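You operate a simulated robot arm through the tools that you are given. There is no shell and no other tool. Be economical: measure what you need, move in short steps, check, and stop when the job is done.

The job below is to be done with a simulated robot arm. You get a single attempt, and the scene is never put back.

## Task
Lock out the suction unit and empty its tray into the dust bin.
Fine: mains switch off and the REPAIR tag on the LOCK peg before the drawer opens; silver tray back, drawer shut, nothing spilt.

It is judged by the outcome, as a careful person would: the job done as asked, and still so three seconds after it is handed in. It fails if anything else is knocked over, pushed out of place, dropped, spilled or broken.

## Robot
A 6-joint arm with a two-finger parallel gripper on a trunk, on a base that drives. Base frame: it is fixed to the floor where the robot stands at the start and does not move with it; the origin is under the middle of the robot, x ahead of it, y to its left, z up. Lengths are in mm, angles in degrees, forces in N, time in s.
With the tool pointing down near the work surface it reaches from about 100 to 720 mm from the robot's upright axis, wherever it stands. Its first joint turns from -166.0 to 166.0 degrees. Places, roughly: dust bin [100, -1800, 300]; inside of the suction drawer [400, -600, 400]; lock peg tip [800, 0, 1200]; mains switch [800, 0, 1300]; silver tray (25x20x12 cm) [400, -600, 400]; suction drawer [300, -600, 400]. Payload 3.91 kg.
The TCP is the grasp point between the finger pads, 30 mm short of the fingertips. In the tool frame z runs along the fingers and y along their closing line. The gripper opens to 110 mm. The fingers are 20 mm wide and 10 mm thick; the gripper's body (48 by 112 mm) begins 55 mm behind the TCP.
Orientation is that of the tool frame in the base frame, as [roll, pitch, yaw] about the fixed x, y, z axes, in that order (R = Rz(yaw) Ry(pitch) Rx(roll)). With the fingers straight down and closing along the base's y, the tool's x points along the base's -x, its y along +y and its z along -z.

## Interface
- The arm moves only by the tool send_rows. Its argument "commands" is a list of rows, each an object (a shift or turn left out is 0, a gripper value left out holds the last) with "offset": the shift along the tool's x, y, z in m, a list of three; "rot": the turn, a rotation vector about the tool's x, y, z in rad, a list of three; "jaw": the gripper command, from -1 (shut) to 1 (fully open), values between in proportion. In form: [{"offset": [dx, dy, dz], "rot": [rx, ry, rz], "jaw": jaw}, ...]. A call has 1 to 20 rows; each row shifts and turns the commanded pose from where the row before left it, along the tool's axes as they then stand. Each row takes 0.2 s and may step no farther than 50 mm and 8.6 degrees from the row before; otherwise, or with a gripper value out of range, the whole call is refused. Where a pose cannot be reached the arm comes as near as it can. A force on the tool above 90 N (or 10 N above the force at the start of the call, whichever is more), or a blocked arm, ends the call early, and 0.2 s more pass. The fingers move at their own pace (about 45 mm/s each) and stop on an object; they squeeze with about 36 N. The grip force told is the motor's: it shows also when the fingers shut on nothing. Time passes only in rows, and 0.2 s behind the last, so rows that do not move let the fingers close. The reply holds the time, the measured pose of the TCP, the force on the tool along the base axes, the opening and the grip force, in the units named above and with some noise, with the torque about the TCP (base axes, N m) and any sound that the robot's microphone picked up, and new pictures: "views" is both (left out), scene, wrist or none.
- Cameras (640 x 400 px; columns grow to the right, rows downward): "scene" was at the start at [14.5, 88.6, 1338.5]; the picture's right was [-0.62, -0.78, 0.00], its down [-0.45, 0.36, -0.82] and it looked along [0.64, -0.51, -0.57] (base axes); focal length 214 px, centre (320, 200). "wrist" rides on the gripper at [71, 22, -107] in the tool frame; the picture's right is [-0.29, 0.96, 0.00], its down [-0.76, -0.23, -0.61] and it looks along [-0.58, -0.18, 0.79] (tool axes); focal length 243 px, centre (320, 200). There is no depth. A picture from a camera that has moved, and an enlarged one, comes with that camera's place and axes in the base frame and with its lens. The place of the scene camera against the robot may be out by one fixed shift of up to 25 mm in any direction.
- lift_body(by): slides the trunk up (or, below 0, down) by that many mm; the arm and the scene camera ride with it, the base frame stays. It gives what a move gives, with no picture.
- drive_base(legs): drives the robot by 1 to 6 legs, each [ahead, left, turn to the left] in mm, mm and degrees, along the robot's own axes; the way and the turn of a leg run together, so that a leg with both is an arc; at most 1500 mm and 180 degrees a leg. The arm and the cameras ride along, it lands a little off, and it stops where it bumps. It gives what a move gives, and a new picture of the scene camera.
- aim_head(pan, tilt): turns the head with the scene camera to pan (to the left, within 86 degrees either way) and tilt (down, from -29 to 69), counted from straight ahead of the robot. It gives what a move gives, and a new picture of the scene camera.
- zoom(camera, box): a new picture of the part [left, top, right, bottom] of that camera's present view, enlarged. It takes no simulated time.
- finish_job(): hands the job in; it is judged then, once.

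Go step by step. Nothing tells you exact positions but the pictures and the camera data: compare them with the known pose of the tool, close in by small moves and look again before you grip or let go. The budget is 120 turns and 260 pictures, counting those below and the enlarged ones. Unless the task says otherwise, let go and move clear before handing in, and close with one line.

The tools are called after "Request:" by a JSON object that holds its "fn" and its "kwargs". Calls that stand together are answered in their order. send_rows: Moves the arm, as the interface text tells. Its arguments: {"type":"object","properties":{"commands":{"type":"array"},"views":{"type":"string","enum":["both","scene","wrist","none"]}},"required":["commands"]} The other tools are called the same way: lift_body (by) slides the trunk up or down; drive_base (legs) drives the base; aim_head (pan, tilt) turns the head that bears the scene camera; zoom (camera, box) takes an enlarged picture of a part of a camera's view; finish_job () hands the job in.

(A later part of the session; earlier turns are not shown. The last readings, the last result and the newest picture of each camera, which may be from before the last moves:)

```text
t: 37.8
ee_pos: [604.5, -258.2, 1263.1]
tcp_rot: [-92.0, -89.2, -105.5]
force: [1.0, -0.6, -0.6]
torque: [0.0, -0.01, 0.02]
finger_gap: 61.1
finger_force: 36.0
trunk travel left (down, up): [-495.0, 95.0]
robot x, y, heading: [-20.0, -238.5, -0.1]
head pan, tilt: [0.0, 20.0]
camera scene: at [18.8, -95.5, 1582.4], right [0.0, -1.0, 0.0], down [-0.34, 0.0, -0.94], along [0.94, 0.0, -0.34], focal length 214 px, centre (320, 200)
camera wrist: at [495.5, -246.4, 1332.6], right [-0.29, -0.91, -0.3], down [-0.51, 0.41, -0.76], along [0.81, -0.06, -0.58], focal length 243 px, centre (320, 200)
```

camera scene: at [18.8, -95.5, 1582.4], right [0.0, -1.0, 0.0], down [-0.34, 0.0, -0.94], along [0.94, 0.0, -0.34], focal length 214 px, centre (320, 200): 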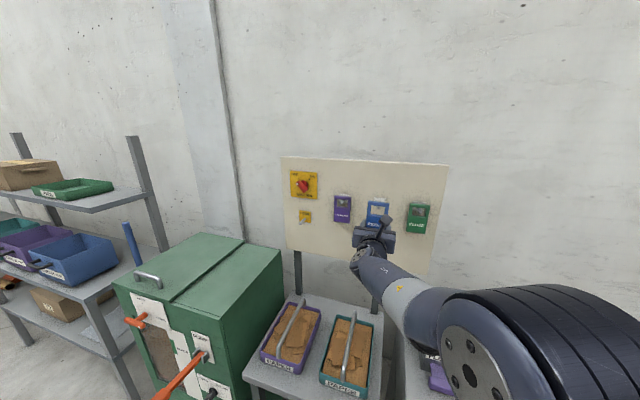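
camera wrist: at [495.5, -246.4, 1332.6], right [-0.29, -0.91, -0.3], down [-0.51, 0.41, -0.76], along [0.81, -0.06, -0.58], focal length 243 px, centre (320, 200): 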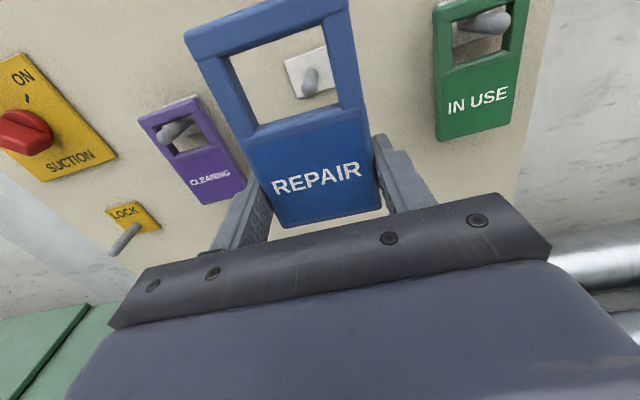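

The tag is free. I pull back further, then drive left to bring the LOCK peg into easy reach.

Request:
{"fn": "send_rows", "kwargs": {"commands": [{"offset": [0, 0, -0.04]}, {"offset": [0, 0, -0.04]}], "views": "none"}}

Request:
{"fn": "drive_base", "kwargs": {"legs": [[30, 190, 0]]}}

```text
t: 38.4
ee_pos: [527.6, -233.2, 1263.0]
tcp_rot: [-92.9, -89.4, -104.5]
force: [0.0, 0.4, -0.6]
torque: [0.02, 0.0, -0.05]
finger_gap: 61.4
finger_force: 36.2
trunk travel left (down, up): [-495.0, 95.0]
robot x, y, heading: [-20.3, -238.9, 0.0]
head pan, tilt: [0.0, 20.0]
```

```text
t: 39.9
ee_pos: [559.5, -42.7, 1261.8]
tcp_rot: [-92.6, -89.3, -104.9]
force: [-0.1, -0.6, -1.4]
torque: [-0.02, 0.03, 0.01]
finger_gap: 61.3
finger_force: 35.5
trunk travel left (down, up): [-495.0, 95.0]
robot x, y, heading: [9.4, -51.8, 0.2]
head pan, tilt: [0.0, 20.0]
camera scene: at [48.9, 93.3, 1582.4], right [0.0, -1.0, 0.0], down [-0.34, 0.0, -0.94], along [0.94, 0.0, -0.34], focal length 214 px, centre (320, 200)
```

scene: 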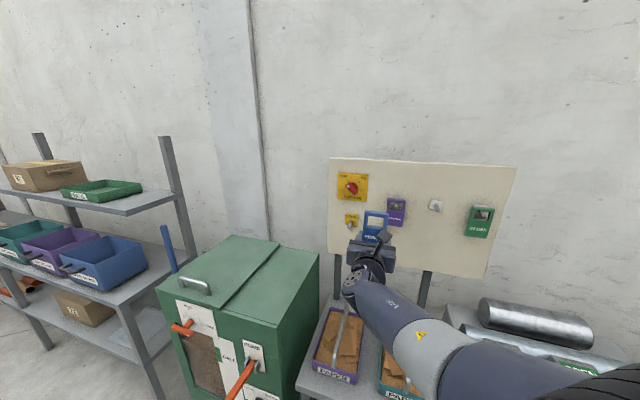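

I move toward a pre-hang pose in front of the LOCK peg, leaving some distance.

Request:
{"fn": "send_rows", "kwargs": {"commands": [{"offset": [-0.0245, -0.0244, 0.0125]}, {"offset": [-0.0245, -0.0244, 0.0125]}, {"offset": [-0.0245, -0.0244, 0.0125]}, {"offset": [-0.0245, -0.0244, 0.0125]}, {}]}}

Request:
{"fn": "zoom", "kwargs": {"camera": "wrist", "box": [180, 0, 420, 150]}}

```text
t: 41.1
ee_pos: [636.6, 35.0, 1165.2]
tcp_rot: [-91.8, -89.4, -105.7]
force: [1.2, -0.6, -0.9]
torque: [-0.05, -0.01, -0.01]
finger_gap: 61.4
finger_force: 36.0
trunk travel left (down, up): [-495.0, 95.0]
robot x, y, heading: [10.2, -48.9, 0.2]
head pan, tilt: [0.0, 20.0]
camera scene: at [49.2, 93.4, 1582.4], right [0.0, -1.0, 0.0], down [-0.34, 0.0, -0.94], along [0.94, 0.0, -0.34], focal length 214 px, centre (320, 200)
camera wrist: at [527.0, 46.0, 1235.5], right [-0.29, -0.91, -0.3], down [-0.51, 0.41, -0.76], along [0.81, -0.06, -0.58], focal length 243 px, centre (320, 200)
```

scene: 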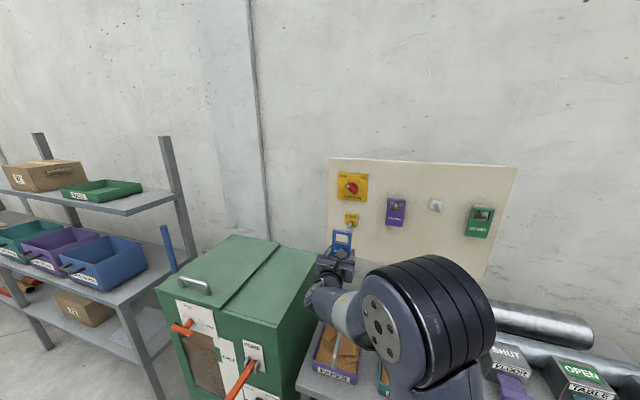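
wrist: 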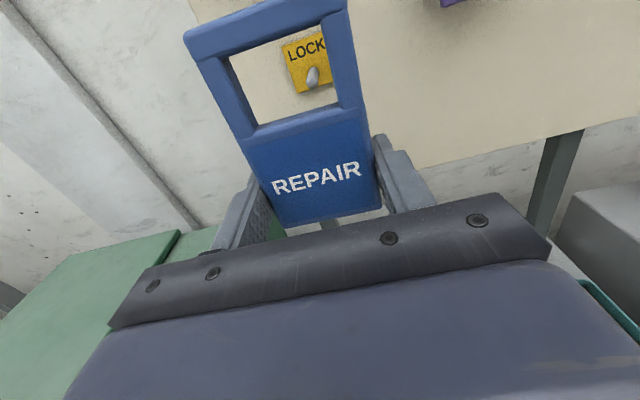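

```text
2.67 times, centred on (300, 75) of wrist
camera zoom: at [527.0, 46.0, 1235.5], right [-0.29, -0.91, -0.3], down [-0.51, 0.41, -0.76], along [0.81, -0.06, -0.58], focal length 647 px, centre (373, 533)
```

zoom: 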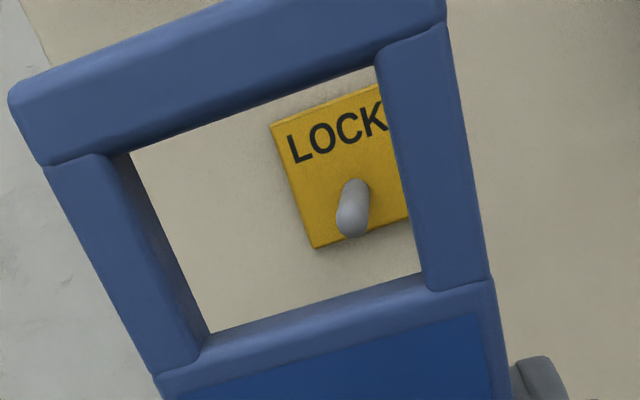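

The peg shows through the tag's window. I advance 40 mm and measure the tip again by parallax.

Request:
{"fn": "send_rows", "kwargs": {"commands": [{"offset": [0, 0, 0.02]}, {"offset": [0, 0, 0.02]}, {}], "views": "wrist"}}

Request:
{"fn": "zoom", "kwargs": {"camera": "wrist", "box": [180, 0, 420, 150]}}

```text
t: 41.9
ee_pos: [674.7, 23.7, 1164.2]
tcp_rot: [-93.6, -89.4, -104.0]
force: [0.5, -0.5, 0.7]
torque: [-0.01, -0.01, 0.03]
finger_gap: 61.3
finger_force: 35.6
trunk travel left (down, up): [-495.0, 95.0]
robot x, y, heading: [7.5, -52.9, 0.2]
head pan, tilt: [0.0, 20.0]
camera wrist: at [565.4, 33.9, 1235.3], right [-0.29, -0.91, -0.3], down [-0.51, 0.41, -0.76], along [0.81, -0.06, -0.58], focal length 243 px, centre (320, 200)
```

wrist: 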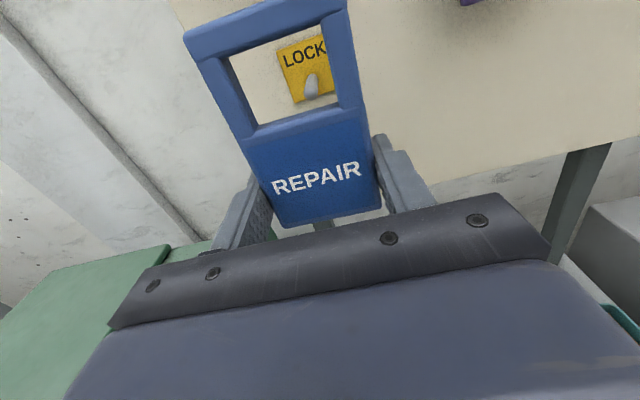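

```text
2.67 times, centred on (300, 75) of wrist
camera zoom: at [565.4, 33.9, 1235.3], right [-0.29, -0.91, -0.3], down [-0.51, 0.41, -0.76], along [0.81, -0.06, -0.58], focal length 647 px, centre (373, 533)
```

zoom: 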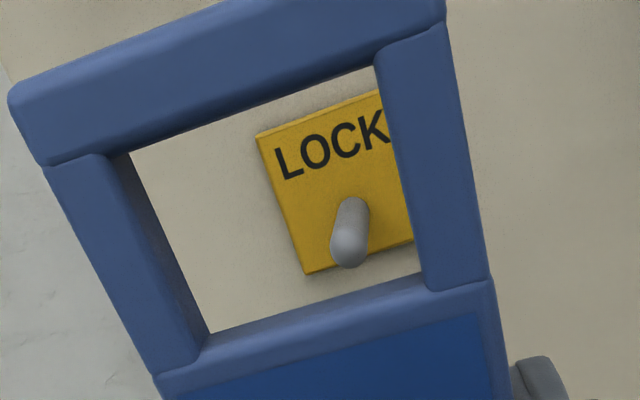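

The tip measures about (27–31, 0, ~95) in the tool frame, matching the reversed unhooking path. I bring the window just over the peg tip and look.

Request:
{"fn": "send_rows", "kwargs": {"commands": [{"offset": [0, 0, 0.018]}, {"offset": [-0.005, 0, 0.02]}, {"offset": [-0.005, 0, 0.02]}, {"offset": [-0.003, 0, 0.012]}], "views": "wrist"}}

Request:
{"fn": "zoom", "kwargs": {"camera": "wrist", "box": [180, 0, 420, 150]}}

```text
t: 42.9
ee_pos: [742.4, 2.0, 1150.7]
tcp_rot: [-93.3, -89.4, -104.0]
force: [-0.2, -0.1, -0.8]
torque: [0.0, 0.01, 0.01]
finger_gap: 61.4
finger_force: 36.3
trunk travel left (down, up): [-495.0, 95.0]
robot x, y, heading: [10.9, -44.7, -0.1]
head pan, tilt: [0.0, 20.0]
camera wrist: at [632.1, 13.1, 1221.8], right [-0.29, -0.91, -0.3], down [-0.51, 0.41, -0.76], along [0.81, -0.06, -0.58], focal length 243 px, centre (320, 200)
```

wrist: 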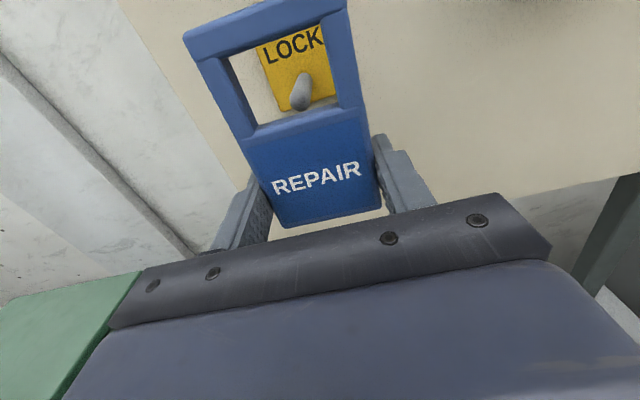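

```text
2.67 times, centred on (300, 75) of wrist
camera zoom: at [632.1, 13.1, 1221.8], right [-0.29, -0.91, -0.3], down [-0.51, 0.41, -0.76], along [0.81, -0.06, -0.58], focal length 647 px, centre (373, 533)
```

zoom: 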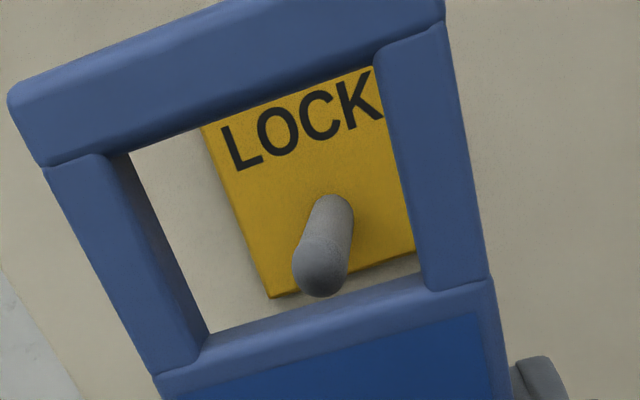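

The tip is in the middle of the window. I continue in along the peg's slope.

Request:
{"fn": "send_rows", "kwargs": {"commands": [{"offset": [-0.004, 0, 0.016]}, {"offset": [-0.004, 0, 0.016]}, {"offset": [-0.004, 0, 0.014]}]}}

Request:
{"fn": "zoom", "kwargs": {"camera": "wrist", "box": [180, 0, 420, 150]}}

```text
t: 43.7
ee_pos: [783.8, -10.5, 1140.1]
tcp_rot: [-91.9, -89.2, -105.5]
force: [-0.4, -0.6, -0.7]
torque: [0.0, 0.01, 0.01]
finger_gap: 61.4
finger_force: 36.4
trunk travel left (down, up): [-495.0, 95.0]
robot x, y, heading: [7.7, -46.7, -0.1]
head pan, tilt: [0.0, 20.0]
camera scene: at [49.0, 93.2, 1582.4], right [0.0, -1.0, 0.0], down [-0.34, 0.0, -0.94], along [0.94, 0.0, -0.34], focal length 214 px, centre (320, 200)
camera wrist: at [675.6, -0.6, 1210.0], right [-0.29, -0.91, -0.3], down [-0.51, 0.41, -0.76], along [0.81, -0.06, -0.58], focal length 243 px, centre (320, 200)
```

scene: 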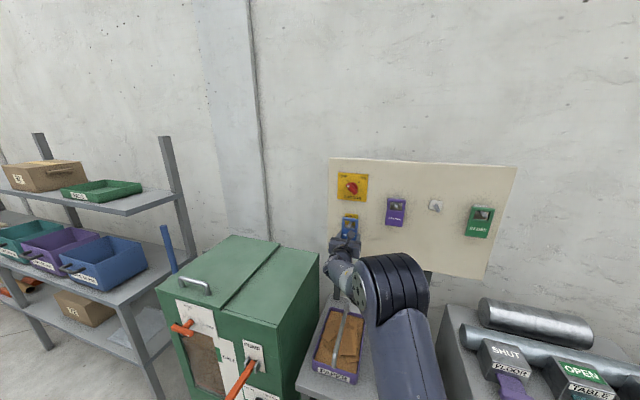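
wrist: 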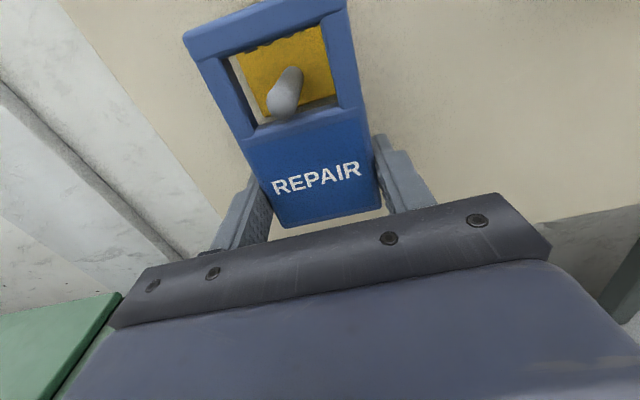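

```text
2.67 times, centred on (300, 75) of wrist
camera zoom: at [675.6, -0.6, 1210.0], right [-0.29, -0.91, -0.3], down [-0.51, 0.41, -0.76], along [0.81, -0.06, -0.58], focal length 647 px, centre (373, 533)
```

zoom: 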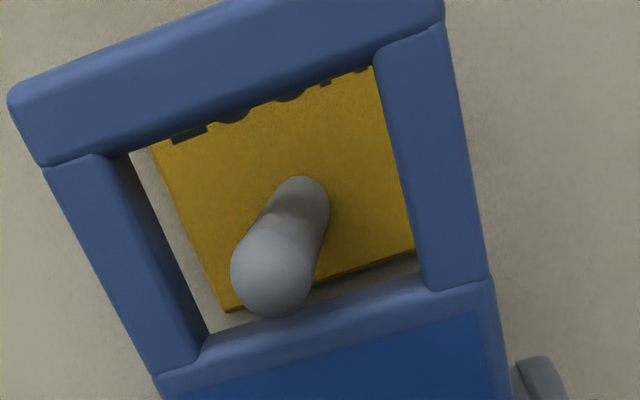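

The peg is deep in the window. I lower the tag onto it gently.

Request:
{"fn": "send_rows", "kwargs": {"commands": [{"offset": [-0.004, 0, 0.004]}, {"offset": [-0.004, 0, 0]}, {"offset": [-0.002, 0, 0]}, {}], "views": "wrist"}}

Request:
{"fn": "zoom", "kwargs": {"camera": "wrist", "box": [180, 0, 420, 150]}}

```text
t: 44.7
ee_pos: [789.1, -12.2, 1130.1]
tcp_rot: [-93.9, -89.2, -103.6]
force: [0.4, 0.2, -0.7]
torque: [-0.03, -0.02, -0.02]
finger_gap: 61.4
finger_force: 36.0
trunk travel left (down, up): [-495.0, 95.0]
robot x, y, heading: [11.7, -52.0, -0.1]
head pan, tilt: [0.0, 20.0]
camera wrist: at [679.3, -1.4, 1200.0], right [-0.29, -0.91, -0.3], down [-0.51, 0.41, -0.76], along [0.81, -0.06, -0.58], focal length 243 px, centre (320, 200)
```

wrist: 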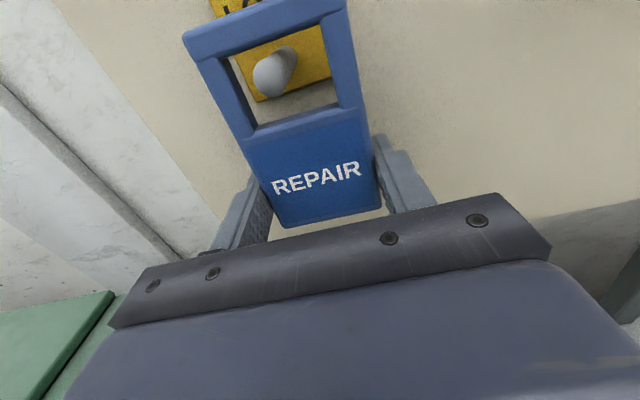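

```text
2.67 times, centred on (300, 75) of wrist
camera zoom: at [679.3, -1.4, 1200.0], right [-0.29, -0.91, -0.3], down [-0.51, 0.41, -0.76], along [0.81, -0.06, -0.58], focal length 647 px, centre (373, 533)
```

zoom: 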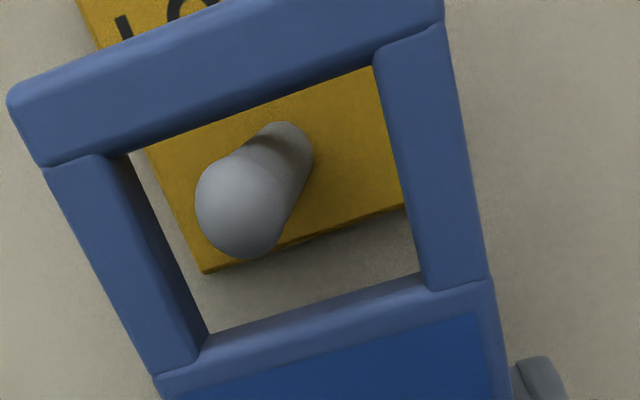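

Still a small gap under the top bar; I lower a few mm more while watching the force.

Request:
{"fn": "send_rows", "kwargs": {"commands": [{"offset": [-0.002, 0, 0]}, {"offset": [-0.002, 0, 0]}, {}], "views": "none"}}

Request:
{"fn": "zoom", "kwargs": {"camera": "wrist", "box": [180, 0, 420, 150]}}

```text
t: 45.5
ee_pos: [789.0, -12.6, 1125.5]
tcp_rot: [-91.3, -89.3, -106.2]
force: [0.4, 0.1, 0.5]
torque: [0.03, 0.01, 0.01]
finger_gap: 61.2
finger_force: 36.5
trunk travel left (down, up): [-495.0, 95.0]
robot x, y, heading: [7.8, -48.9, -0.1]
head pan, tilt: [0.0, 20.0]
```

```text
2.67 times, centred on (300, 75) of wrist
camera zoom: at [679.2, -1.7, 1196.1], right [-0.29, -0.91, -0.3], down [-0.51, 0.41, -0.76], along [0.81, -0.06, -0.58], focal length 647 px, centre (373, 533)
```

zoom: 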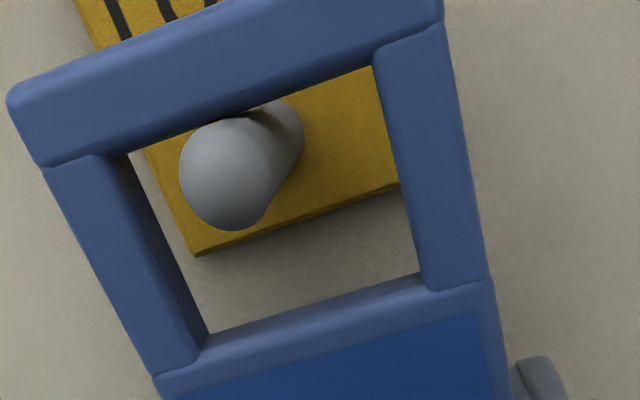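

Request:
{"fn": "send_rows", "kwargs": {"commands": [{"offset": [-0.002, 0, 0]}, {"offset": [-0.001, 0, 0]}, {}], "views": "none"}}

Request:
{"fn": "zoom", "kwargs": {"camera": "wrist", "box": [180, 0, 420, 150]}}

```text
t: 46.3
ee_pos: [789.7, -13.0, 1126.3]
tcp_rot: [-72.5, -89.3, -125.0]
force: [5.1, -0.9, 14.8]
torque: [0.03, 0.26, 0.04]
finger_gap: 61.5
finger_force: 36.0
trunk travel left (down, up): [-495.0, 95.0]
robot x, y, heading: [13.1, -51.8, 0.2]
head pan, tilt: [0.0, 20.0]
```

```text
2.67 times, centred on (300, 75) of wrist
camera zoom: at [678.6, -1.7, 1195.4], right [-0.29, -0.91, -0.3], down [-0.5, 0.41, -0.76], along [0.81, -0.06, -0.58], focal length 647 px, centre (373, 533)
```

zoom: 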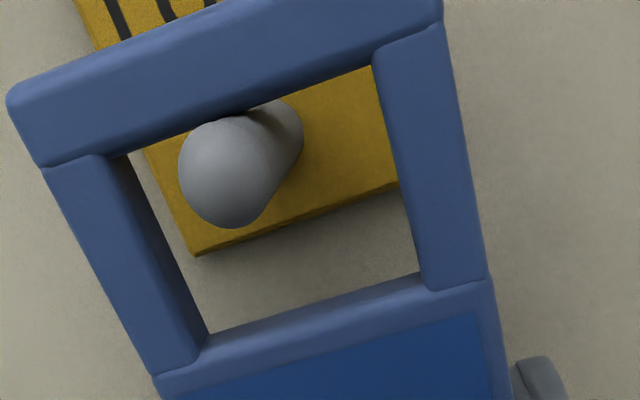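

The tag rests on the peg (15 N contact). I relieve the load, open and withdraw straight back.

Request:
{"fn": "send_rows", "kwargs": {"commands": [{"offset": [0.002, 0, 0]}, {"jaw": 0.3}, {"jaw": 0.6}, {"jaw": 0.8}, {}, {"offset": [0, 0, -0.03]}, {"offset": [0, 0, -0.04]}, {"offset": [0, 0, -0.04]}]}}

Request:
{"fn": "zoom", "kwargs": {"camera": "wrist", "box": [180, 0, 420, 150]}}

```text
t: 48.1
ee_pos: [683.3, 19.5, 1126.8]
tcp_rot: [-89.6, -89.3, -107.8]
force: [-0.1, 0.3, 0.2]
torque: [-0.01, 0.03, -0.01]
finger_gap: 98.8
finger_force: 0.0
trunk travel left (down, up): [-495.0, 95.0]
robot x, y, heading: [11.3, -53.7, 0.1]
head pan, tilt: [0.0, 20.0]
camera scene: at [48.8, 93.2, 1582.4], right [0.0, -1.0, 0.0], down [-0.34, 0.0, -0.94], along [0.94, 0.0, -0.34], focal length 214 px, centre (320, 200)
camera wrist: at [572.9, 30.6, 1195.8], right [-0.29, -0.91, -0.3], down [-0.51, 0.41, -0.76], along [0.81, -0.06, -0.58], focal length 243 px, centre (320, 200)
```

scene: 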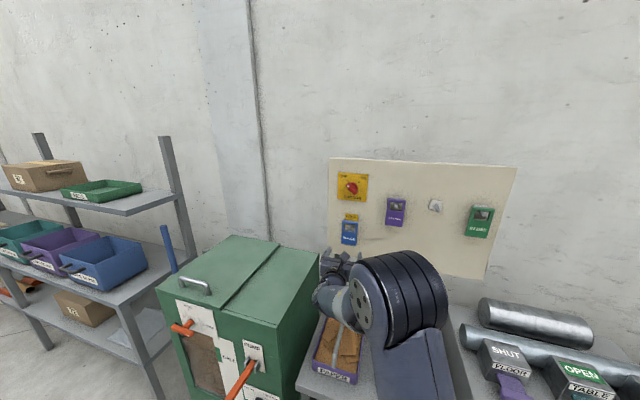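
wrist: 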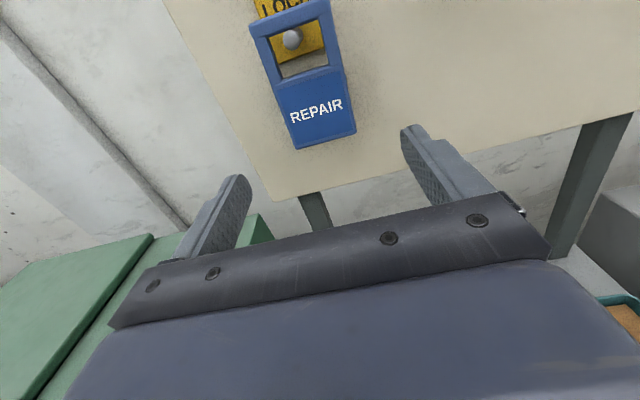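

```text
2.67 times, centred on (300, 75) of wrist
camera zoom: at [572.9, 30.6, 1195.8], right [-0.29, -0.91, -0.3], down [-0.51, 0.41, -0.76], along [0.81, -0.06, -0.58], focal length 647 px, centre (373, 533)
```

zoom: 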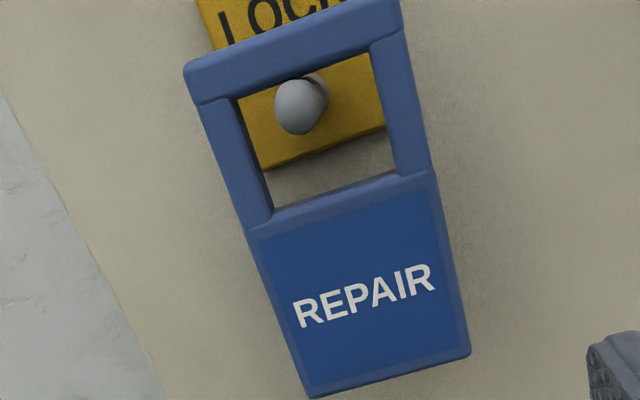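

The lockout is done: switch OFF, REPAIR tag on the LOCK peg. I retract the arm, back off and turn to face the suction unit's drawer.

Request:
{"fn": "send_rows", "kwargs": {"commands": [{"offset": [0, 0, -0.05]}, {"offset": [0, 0, -0.05]}, {"offset": [0, 0.02, -0.045]}, {"offset": [0, 0.02, -0.045]}], "views": "none"}}

Request:
{"fn": "drive_base", "kwargs": {"legs": [[-450, 0, 0], [0, -300, 0], [0, 0, -17.5]]}}

Request:
{"fn": "aim_head", "kwargs": {"pan": -20, "tilt": 30}}

```text
t: 49.1
ee_pos: [490.5, 41.3, 1126.8]
tcp_rot: [-89.3, -89.4, -108.2]
force: [0.0, 0.7, 0.5]
torque: [-0.01, 0.02, 0.0]
finger_gap: 99.1
finger_force: 0.1
trunk travel left (down, up): [-495.0, 95.0]
robot x, y, heading: [12.2, -47.2, 0.2]
head pan, tilt: [0.0, 20.0]
```

```text
t: 54.5
ee_pos: [40.4, -409.1, 1126.1]
tcp_rot: [-92.3, -89.3, -123.0]
force: [0.2, 0.0, -0.7]
torque: [0.02, 0.01, -0.01]
finger_gap: 99.0
finger_force: 0.0
trunk travel left (down, up): [-495.0, 95.0]
robot x, y, heading: [-444.0, -346.6, -18.0]
head pan, tilt: [0.0, 20.0]
camera scene: at [-361.6, -221.7, 1582.4], right [-0.3, -0.95, 0.0], down [-0.33, 0.1, -0.94], along [0.9, -0.29, -0.34], focal length 214 px, centre (320, 200)
```

scene: 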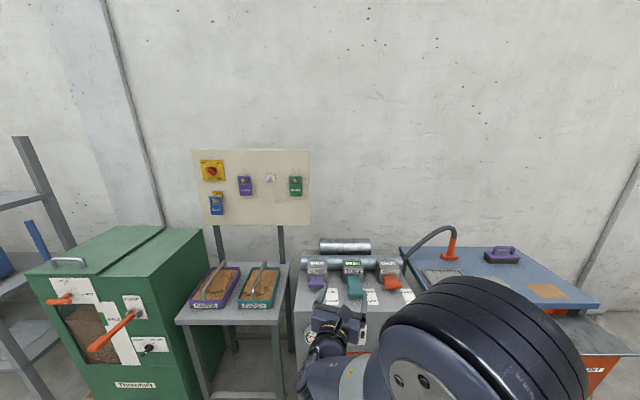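

```text
t: 55.3
ee_pos: [41.5, -408.1, 1125.4]
tcp_rot: [-91.8, -89.3, -123.3]
force: [0.1, 0.5, 0.1]
torque: [-0.01, -0.01, 0.03]
finger_gap: 98.7
finger_force: 0.0
trunk travel left (down, up): [-495.0, 95.0]
robot x, y, heading: [-446.7, -349.4, -17.8]
head pan, tilt: [-20.0, 30.0]
camera scene: at [-378.7, -248.6, 1566.4], right [-0.61, -0.79, 0.0], down [-0.4, 0.31, -0.87], along [0.69, -0.53, -0.5], focal length 214 px, centre (320, 200)
```

scene: 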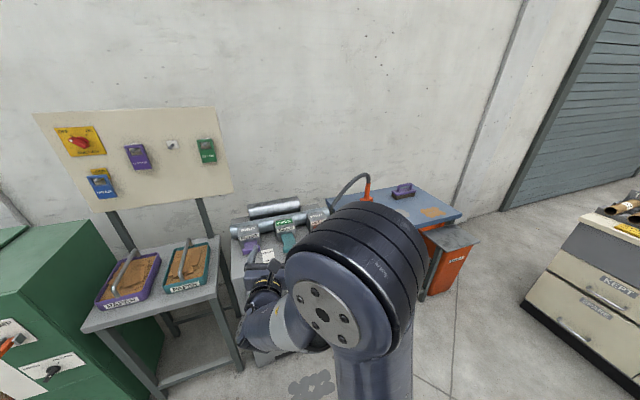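

I pitch the tool down again and turn it back to the natural heading with the camera on the robot's side.

Request:
{"fn": "send_rows", "kwargs": {"commands": [{"rot": [0, -0.143, 0]}, {"rot": [0, -0.143, 0]}, {"rot": [0, -0.143, 0]}, {"rot": [0, -0.143, 0]}, {"rot": [0, -0.143, 0]}, {"rot": [0, -0.143, 0]}, {"rot": [0, -0.143, 0]}, {"rot": [0, -0.143, 0]}, {"rot": [0, -0.143, 0]}, {"rot": [0, -0.143, 0]}, {"rot": [0, -0.13, 0]}], "views": "none"}}

Request:
{"fn": "send_rows", "kwargs": {"commands": [{"rot": [0, 0, 0.147]}, {"rot": [0, 0, 0.147]}, {"rot": [0, 0, 0.147]}, {"rot": [0, 0, 0.147]}, {"rot": [0, 0, 0.147]}, {"rot": [0, 0, 0.147]}, {"rot": [0, 0, 0.147]}, {"rot": [0, 0, 0.147]}, {"rot": [0, 0, 0.147]}, {"rot": [0, 0, 0.147]}, {"rot": [0, 0, 0.147]}, {"rot": [0, 0, 0.147]}, {"rot": [0, 0, 0.147]}, {"rot": [0, 0, 0.147]}, {"rot": [0, 0, 0.147]}, {"rot": [0, 0, 0.147]}, {"rot": [0, 0, 0.147]}, {"rot": [0, 0, 0.147]}, {"rot": [0, 0, 0.147]}]}}

```text
t: 57.7
ee_pos: [41.3, -407.9, 1125.7]
tcp_rot: [-179.2, -0.5, -35.2]
force: [0.4, 0.4, -0.5]
torque: [0.03, -0.02, -0.04]
finger_gap: 99.0
finger_force: 0.2
trunk travel left (down, up): [-495.0, 95.0]
robot x, y, heading: [-442.4, -348.8, -18.1]
head pan, tilt: [-20.0, 30.0]
```

```text
t: 61.7
ee_pos: [41.2, -408.0, 1125.5]
tcp_rot: [179.6, 0.8, 164.7]
force: [0.3, 0.5, 0.9]
torque: [-0.02, 0.0, -0.04]
finger_gap: 99.0
finger_force: 0.1
trunk travel left (down, up): [-495.0, 95.0]
robot x, y, heading: [-443.9, -345.9, -17.9]
head pan, tilt: [-20.0, 30.0]
camera scene: at [-378.7, -248.7, 1566.4], right [-0.61, -0.79, 0.0], down [-0.4, 0.31, -0.87], along [0.68, -0.53, -0.5], focal length 214 px, centre (320, 200)
camera wrist: at [-24.6, -368.9, 1230.7], right [0.53, 0.85, 0.01], down [0.66, -0.43, 0.62], along [0.53, -0.32, -0.79], focal length 243 px, centre (320, 200)
```

scene: 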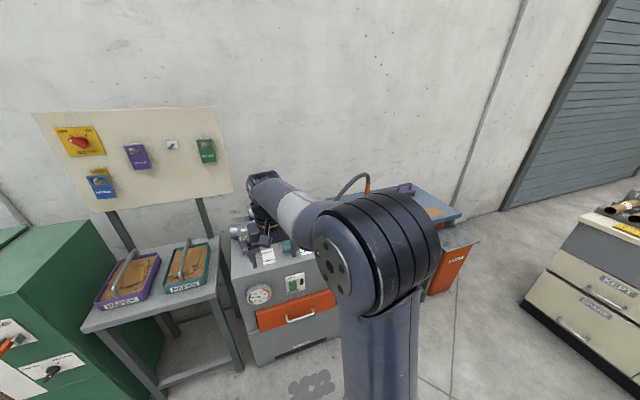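
wrist: 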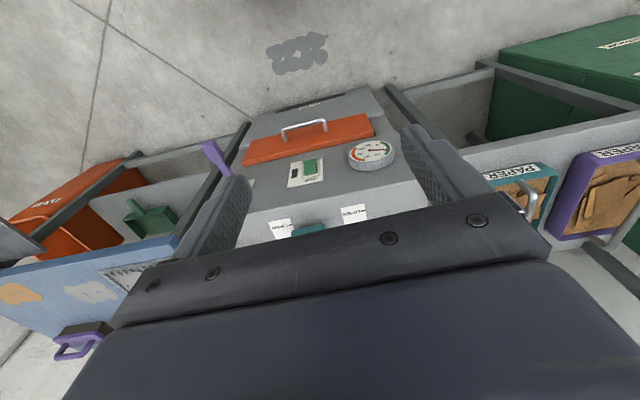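

I can see the orange drawer with its silver handle in both views; I enlarge both to triangulate it, and the dust bin.

Request:
{"fn": "zoom", "kwargs": {"camera": "scene", "box": [220, 260, 380, 360]}}

Request:
{"fn": "zoom", "kwargs": {"camera": "wrist", "box": [220, 80, 420, 205]}}

Request:
{"fn": "zoom", "kwargs": {"camera": "scene", "box": [340, 170, 500, 310]}}

```text
4.00 times, centred on (300, 310) of scene
camera zoom: at [-378.7, -248.7, 1566.4], right [-0.61, -0.79, 0.0], down [-0.4, 0.31, -0.87], along [0.68, -0.53, -0.5], focal length 858 px, centre (400, -240)
```

zoom: 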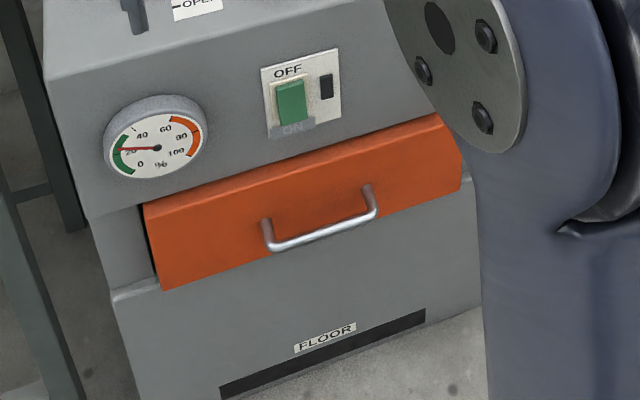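

```text
3.20 times, centred on (320, 142) of wrist
camera zoom: at [-24.6, -368.9, 1230.7], right [0.53, 0.85, 0.01], down [0.66, -0.43, 0.62], along [0.53, -0.32, -0.79], focal length 776 px, centre (320, 384)
```

zoom: 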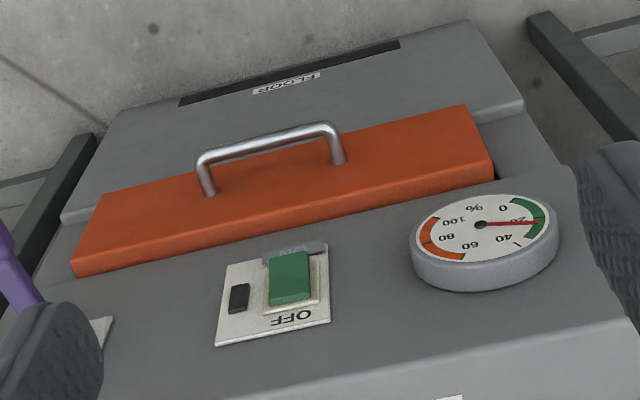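

```text
2.86 times, centred on (420, 240) of scene
camera zoom: at [-378.7, -248.7, 1566.4], right [-0.61, -0.79, 0.0], down [-0.4, 0.31, -0.87], along [0.68, -0.53, -0.5], focal length 613 px, centre (34, 86)
```

zoom: 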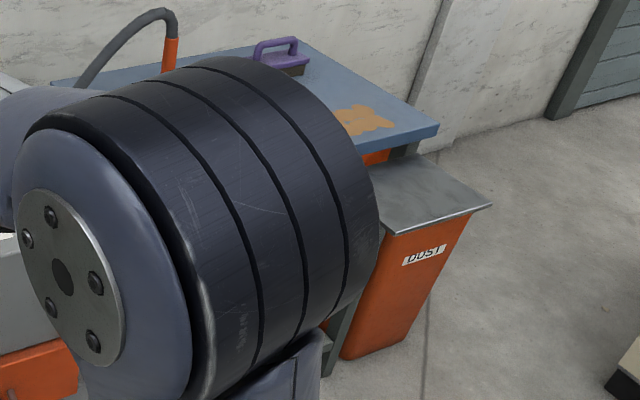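

The handle bar is near (180, −550, 525), straight ahead of the robot by about 656 mm. The bin says DUST and carries a grey lid, which I'll inspect later. I lower the trunk and look at the handle from nearer.

Request:
{"fn": "lift_body", "kwargs": {"by": -400}}

Request:
{"fn": "send_rows", "kwargs": {"commands": [{"offset": [0, -0.03, 0], "rot": [0, 0, 0.04], "jaw": -1}, {"offset": [0, -0.03, 0]}, {"offset": [0, -0.025, 0.02]}, {"offset": [0, 0, 0.04]}, {"offset": [0, 0, 0.04]}]}}

Request:
{"fn": "zoom", "kwargs": {"camera": "wrist", "box": [160, 0, 480, 200]}}

```text
t: 65.5
ee_pos: [40.6, -409.5, 725.6]
tcp_rot: [179.5, 0.8, 164.8]
force: [-0.2, 0.1, 0.4]
torque: [-0.01, 0.03, -0.02]
finger_gap: 98.9
finger_force: 0.1
trunk travel left (down, up): [-95.0, 495.0]
robot x, y, heading: [-451.7, -346.4, -17.8]
head pan, tilt: [-20.0, 30.0]
```

```text
t: 66.7
ee_pos: [16.1, -488.2, 624.2]
tcp_rot: [179.4, 0.8, 162.4]
force: [-0.1, 0.1, 0.4]
torque: [-0.03, -0.01, -0.02]
finger_gap: 0.1
finger_force: 7.2
trunk travel left (down, up): [-95.0, 495.0]
robot x, y, heading: [-446.3, -347.1, -17.7]
head pan, tilt: [-20.0, 30.0]
camera scene: at [-379.0, -248.7, 1166.4], right [-0.61, -0.79, 0.0], down [-0.4, 0.31, -0.87], along [0.68, -0.53, -0.5], focal length 214 px, centre (320, 200)
camera wrist: at [-47.3, -447.4, 729.4], right [0.56, 0.83, 0.01], down [0.65, -0.45, 0.62], along [0.51, -0.34, -0.79], focal length 243 px, centre (320, 200)
```

scene: 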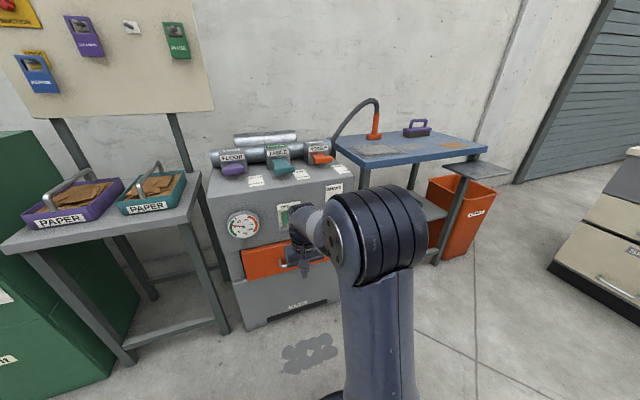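
wrist: 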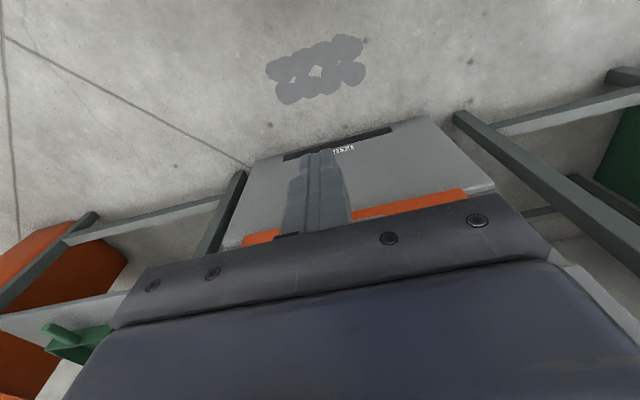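

```text
2.00 times, centred on (320, 100) of wrist
camera zoom: at [-47.3, -447.4, 729.4], right [0.56, 0.83, 0.01], down [0.65, -0.45, 0.62], along [0.51, -0.34, -0.79], focal length 485 px, centre (320, 400)
```

zoom: 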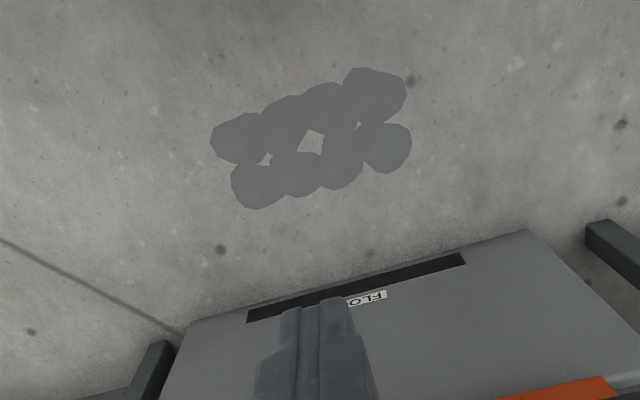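

Gripping the bar from the front is safer than hooking it. I pitch the tool about 60° up toward the drawer and roll it 90° so that the fingers close vertically.

Request:
{"fn": "send_rows", "kwargs": {"commands": [{"rot": [0, -0.15, 0]}, {"rot": [0, -0.15, 0]}, {"rot": [0, -0.15, 0]}, {"rot": [0, -0.15, 0]}, {"rot": [0, -0.15, 0]}, {"rot": [0, -0.15, 0]}, {"rot": [0, -0.15, 0]}, {"rot": [0, 0, 0.1428], "jaw": -0.2}, {"rot": [0, 0, 0.1428]}, {"rot": [0, 0, 0.1428]}, {"rot": [0, 0, 0.1428]}, {"rot": [0, 0, 0.1428]}, {"rot": [0, 0, 0.1428]}, {"rot": [0, 0, 0.1428]}, {"rot": [0, 0, 0.1428]}, {"rot": [0, 0, 0.1428]}, {"rot": [0, 0, 0.1428]}, {"rot": [0, 0, 0.1428]}]}}

```text
t: 70.5
ee_pos: [18.0, -488.8, 626.1]
tcp_rot: [119.1, -0.6, 72.5]
force: [-0.6, -0.1, 0.3]
torque: [0.03, 0.0, -0.01]
finger_gap: 43.8
finger_force: 0.1
trunk travel left (down, up): [-95.0, 495.0]
robot x, y, heading: [-449.4, -346.6, -17.7]
head pan, tilt: [-20.0, 30.0]
camera scene: at [-378.8, -248.7, 1166.4], right [-0.61, -0.79, 0.0], down [-0.4, 0.31, -0.87], along [0.68, -0.53, -0.5], focal length 214 px, centre (320, 200)
camera wrist: at [-41.0, -397.1, 695.4], right [0.35, -0.42, 0.83], down [-0.84, -0.53, 0.09], along [0.41, -0.73, -0.55], focal length 243 px, centre (320, 200)
```

scene: 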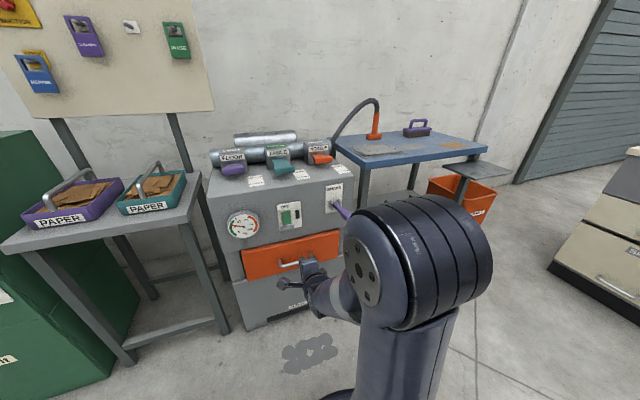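
wrist: 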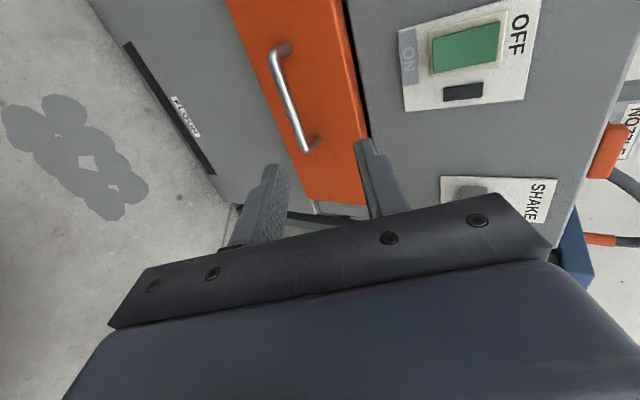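

The view along the tool shows the handle well. I correct about 36 mm across and close in 80 mm.

Request:
{"fn": "send_rows", "kwargs": {"commands": [{"offset": [0.004, -0.018, 0.02]}, {"offset": [0.004, -0.018, 0.02]}, {"offset": [0, 0, 0.04]}, {}], "views": "wrist"}}

```text
t: 71.5
ee_pos: [71.3, -497.4, 554.3]
tcp_rot: [119.1, -0.4, 72.6]
force: [0.4, 0.3, -0.2]
torque: [0.0, 0.01, 0.02]
finger_gap: 44.1
finger_force: 0.1
trunk travel left (down, up): [-95.0, 495.0]
robot x, y, heading: [-446.6, -347.1, -18.0]
head pan, tilt: [-20.0, 30.0]
camera wrist: at [12.1, -404.7, 625.3], right [0.35, -0.42, 0.83], down [-0.84, -0.53, 0.09], along [0.41, -0.73, -0.54], focal length 243 px, centre (320, 200)
```

wrist: 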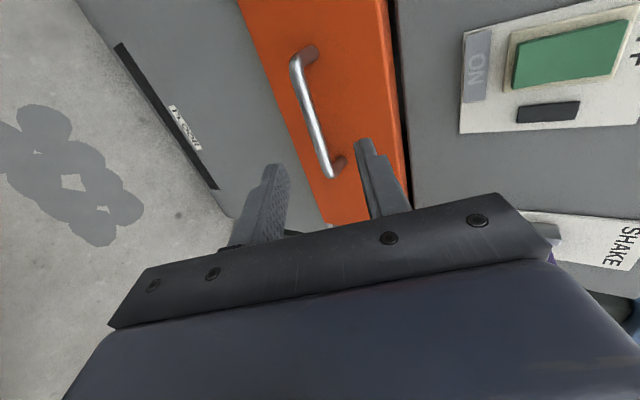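

Request:
{"fn": "send_rows", "kwargs": {"commands": [{"offset": [-0.004, -0.008, 0.025]}, {"offset": [0, 0, 0.025]}, {}], "views": "wrist"}}

Request:
{"fn": "zoom", "kwargs": {"camera": "wrist", "box": [240, 40, 440, 200]}}

```text
t: 72.3
ee_pos: [107.0, -511.7, 523.4]
tcp_rot: [119.1, -0.4, 72.6]
force: [0.0, 0.1, 0.3]
torque: [-0.01, 0.03, 0.03]
finger_gap: 44.0
finger_force: 0.1
trunk travel left (down, up): [-95.0, 495.0]
robot x, y, heading: [-448.0, -348.1, -17.6]
head pan, tilt: [-20.0, 30.0]
camera wrist: at [48.7, -420.4, 593.7], right [0.35, -0.42, 0.83], down [-0.84, -0.53, 0.09], along [0.41, -0.73, -0.54], focal length 243 px, centre (320, 200)
```

wrist: 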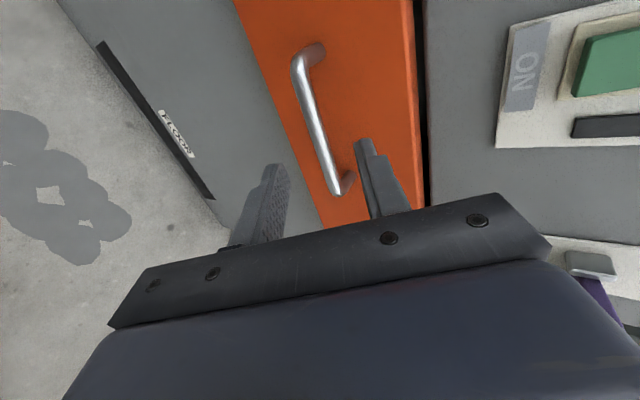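

```text
2.50 times, centred on (340, 120) of wrist
camera zoom: at [48.7, -420.4, 593.7], right [0.35, -0.42, 0.83], down [-0.84, -0.53, 0.09], along [0.41, -0.73, -0.54], focal length 606 px, centre (270, 400)
```

zoom: 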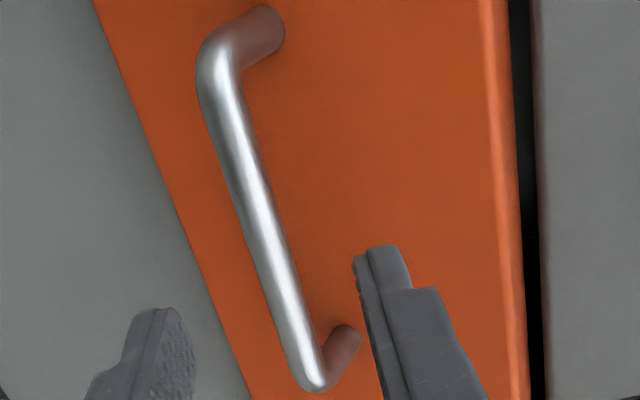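

The bar lies on the tool axis roughly 90 mm ahead. I advance 45 mm and look.

Request:
{"fn": "send_rows", "kwargs": {"commands": [{"offset": [0, 0, 0.025]}, {"offset": [0, 0, 0.02]}, {}], "views": "wrist"}}

Request:
{"fn": "zoom", "kwargs": {"camera": "wrist", "box": [240, 40, 440, 200]}}

```text
t: 73.1
ee_pos: [145.4, -524.3, 498.9]
tcp_rot: [119.0, -0.3, 72.7]
force: [0.5, 0.9, 1.0]
torque: [0.0, 0.03, -0.01]
finger_gap: 43.9
finger_force: 0.1
trunk travel left (down, up): [-95.0, 495.0]
robot x, y, heading: [-444.4, -344.6, -17.7]
head pan, tilt: [-20.0, 30.0]
camera wrist: at [86.7, -431.6, 571.9], right [0.35, -0.42, 0.83], down [-0.84, -0.53, 0.09], along [0.41, -0.73, -0.54], focal length 243 px, centre (320, 200)
```

wrist: 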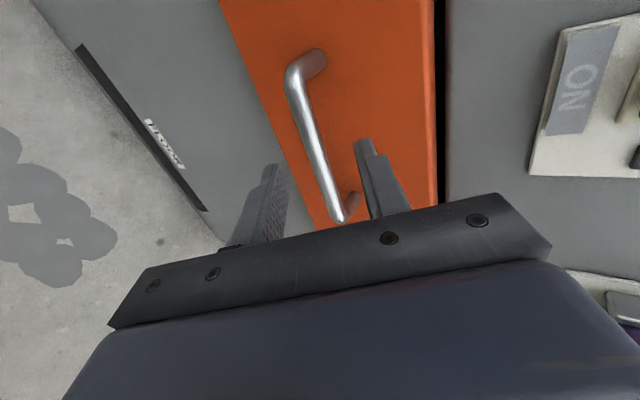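

```text
2.50 times, centred on (340, 120) of wrist
camera zoom: at [86.7, -431.6, 571.9], right [0.35, -0.42, 0.83], down [-0.84, -0.53, 0.09], along [0.41, -0.73, -0.54], focal length 606 px, centre (270, 400)
```

zoom: 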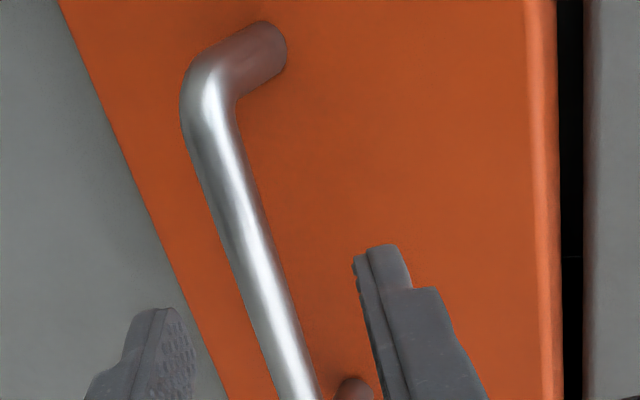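

The bar sits centred between the fingers. I advance 30 mm and close on it.

Request:
{"fn": "send_rows", "kwargs": {"commands": [{"offset": [0, 0, 0.015]}, {"offset": [0, 0, 0.015]}, {"jaw": -0.6}, {"jaw": -1}, {}, {}]}}

```text
t: 74.5
ee_pos: [170.7, -530.6, 487.6]
tcp_rot: [119.1, -0.4, 72.5]
force: [-0.2, -0.7, -0.6]
torque: [0.0, 0.01, 0.02]
finger_gap: 0.0
finger_force: 36.1
trunk travel left (down, up): [-95.0, 495.0]
robot x, y, heading: [-447.1, -349.9, -17.6]
head pan, tilt: [-20.0, 30.0]
camera scene: at [-378.7, -248.7, 1166.4], right [-0.61, -0.79, 0.0], down [-0.4, 0.31, -0.87], along [0.68, -0.53, -0.5], focal length 214 px, centre (320, 200)
camera wrist: at [111.8, -439.2, 557.0], right [0.35, -0.42, 0.83], down [-0.84, -0.53, 0.09], along [0.41, -0.73, -0.54], focal length 243 px, centre (320, 200)
```

scene: 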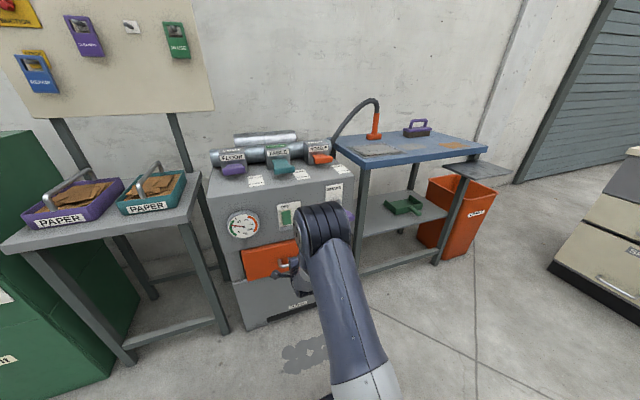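
wrist: 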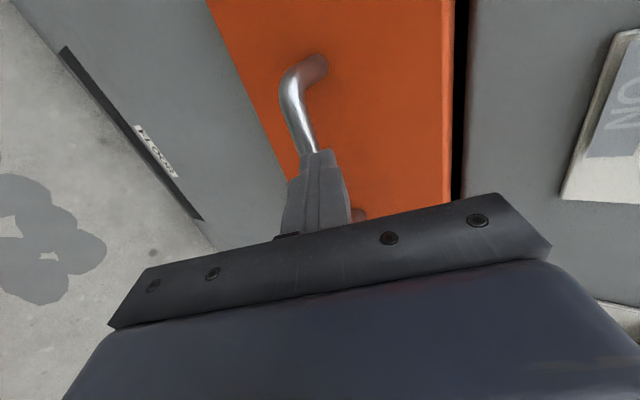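

The fingers closed short of the bar. I open again, advance 22 mm and re-close.

Request:
{"fn": "send_rows", "kwargs": {"commands": [{"jaw": -0.2}, {}, {"offset": [0, 0, 0.012]}, {"offset": [0, 0, 0.01]}, {}], "views": "wrist"}}

Request:
{"fn": "zoom", "kwargs": {"camera": "wrist", "box": [240, 40, 440, 200]}}

```text
t: 75.7
ee_pos: [189.1, -537.3, 475.2]
tcp_rot: [119.1, -0.4, 72.6]
force: [0.9, 0.6, 0.5]
torque: [0.02, 0.0, 0.01]
finger_gap: 43.9
finger_force: 0.2
trunk travel left (down, up): [-95.0, 495.0]
robot x, y, heading: [-445.8, -346.8, -17.6]
head pan, tilt: [-20.0, 30.0]
camera wrist: at [130.0, -445.2, 546.3], right [0.36, -0.42, 0.83], down [-0.84, -0.53, 0.09], along [0.41, -0.73, -0.54], focal length 243 px, centre (320, 200)
```

wrist: 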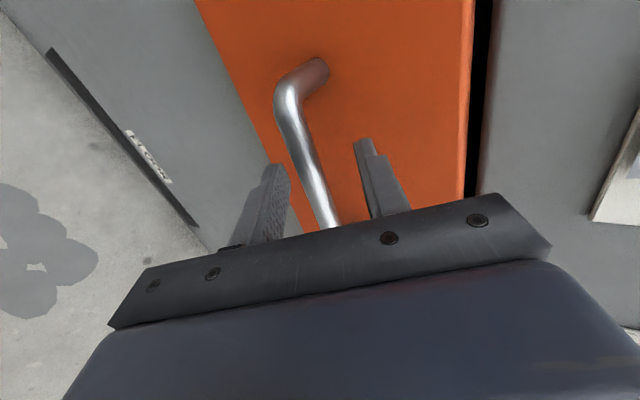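

```text
2.50 times, centred on (340, 120) of wrist
camera zoom: at [130.0, -445.2, 546.3], right [0.36, -0.42, 0.83], down [-0.84, -0.53, 0.09], along [0.41, -0.73, -0.54], focal length 606 px, centre (270, 400)
```

zoom: 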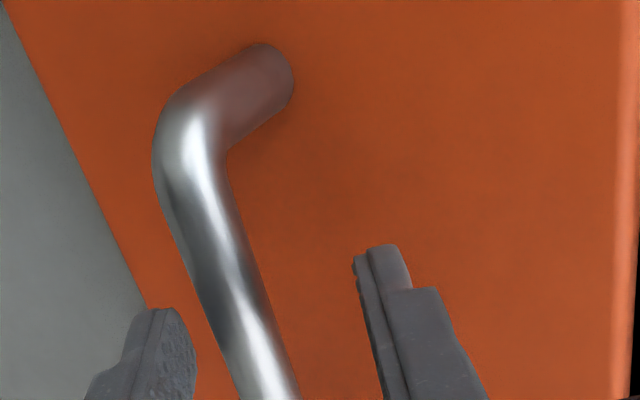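

Request:
{"fn": "send_rows", "kwargs": {"commands": [{"offset": [0, -0.002, 0.012]}, {"jaw": -0.6}, {"jaw": -1}, {}, {}], "views": "wrist"}}

```text
t: 76.9
ee_pos: [197.1, -539.5, 464.1]
tcp_rot: [119.7, -0.3, 72.6]
force: [-14.9, 5.7, -24.4]
torque: [0.05, 0.34, 0.09]
finger_gap: 15.9
finger_force: 45.4
trunk travel left (down, up): [-95.0, 495.0]
robot x, y, heading: [-447.6, -348.6, -17.7]
head pan, tilt: [-20.0, 30.0]
camera wrist: at [137.4, -447.5, 535.2], right [0.36, -0.42, 0.83], down [-0.84, -0.53, 0.1], along [0.4, -0.73, -0.55], focal length 243 px, centre (320, 200)
```

wrist: 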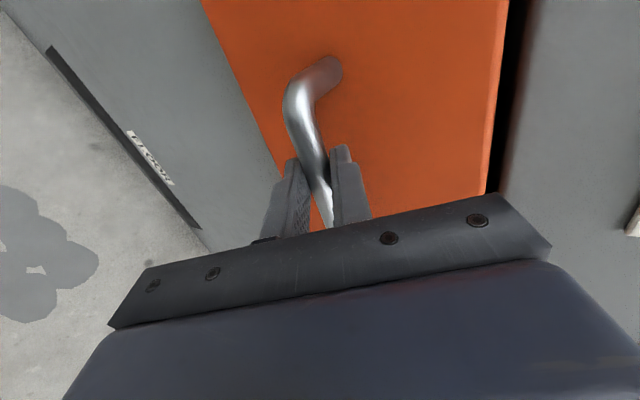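

The handle is gripped. I relieve the side force and pull the drawer out horizontally, checking the force.

Request:
{"fn": "send_rows", "kwargs": {"commands": [{"offset": [0, -0.003, 0]}, {"offset": [0, -0.0097, -0.0175]}, {"offset": [0, -0.0097, -0.0175]}, {"offset": [0, -0.0097, -0.0175]}, {"offset": [0, -0.0097, -0.0175]}]}}

```text
t: 78.1
ee_pos: [119.6, -514.2, 463.5]
tcp_rot: [119.4, -0.5, 72.7]
force: [1.7, 6.4, -28.3]
torque: [-0.02, 0.42, -0.34]
finger_gap: 15.7
finger_force: 45.4
trunk travel left (down, up): [-95.0, 495.0]
robot x, y, heading: [-451.4, -347.1, -17.7]
head pan, tilt: [-20.0, 30.0]
camera scene: at [-377.1, -248.8, 1166.2], right [-0.61, -0.79, 0.0], down [-0.4, 0.31, -0.87], along [0.68, -0.53, -0.5], focal length 214 px, centre (320, 200)
camera wrist: at [60.9, -422.8, 534.9], right [0.36, -0.42, 0.83], down [-0.84, -0.53, 0.09], along [0.4, -0.73, -0.55], focal length 243 px, centre (320, 200)
```

scene: 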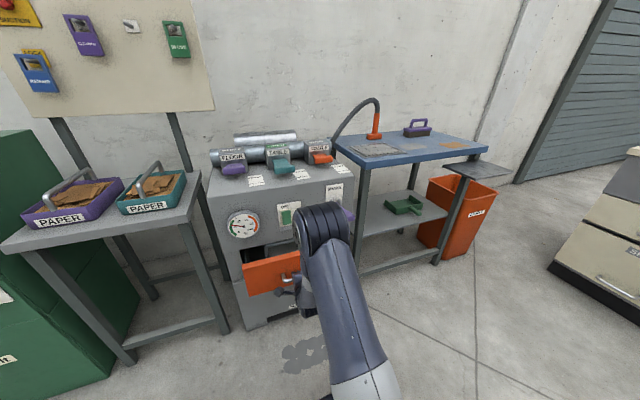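
wrist: 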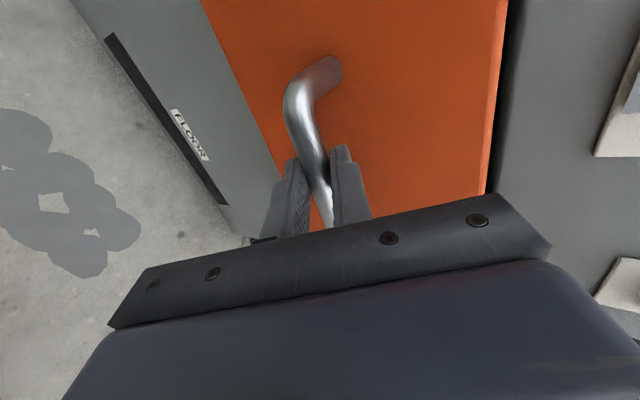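

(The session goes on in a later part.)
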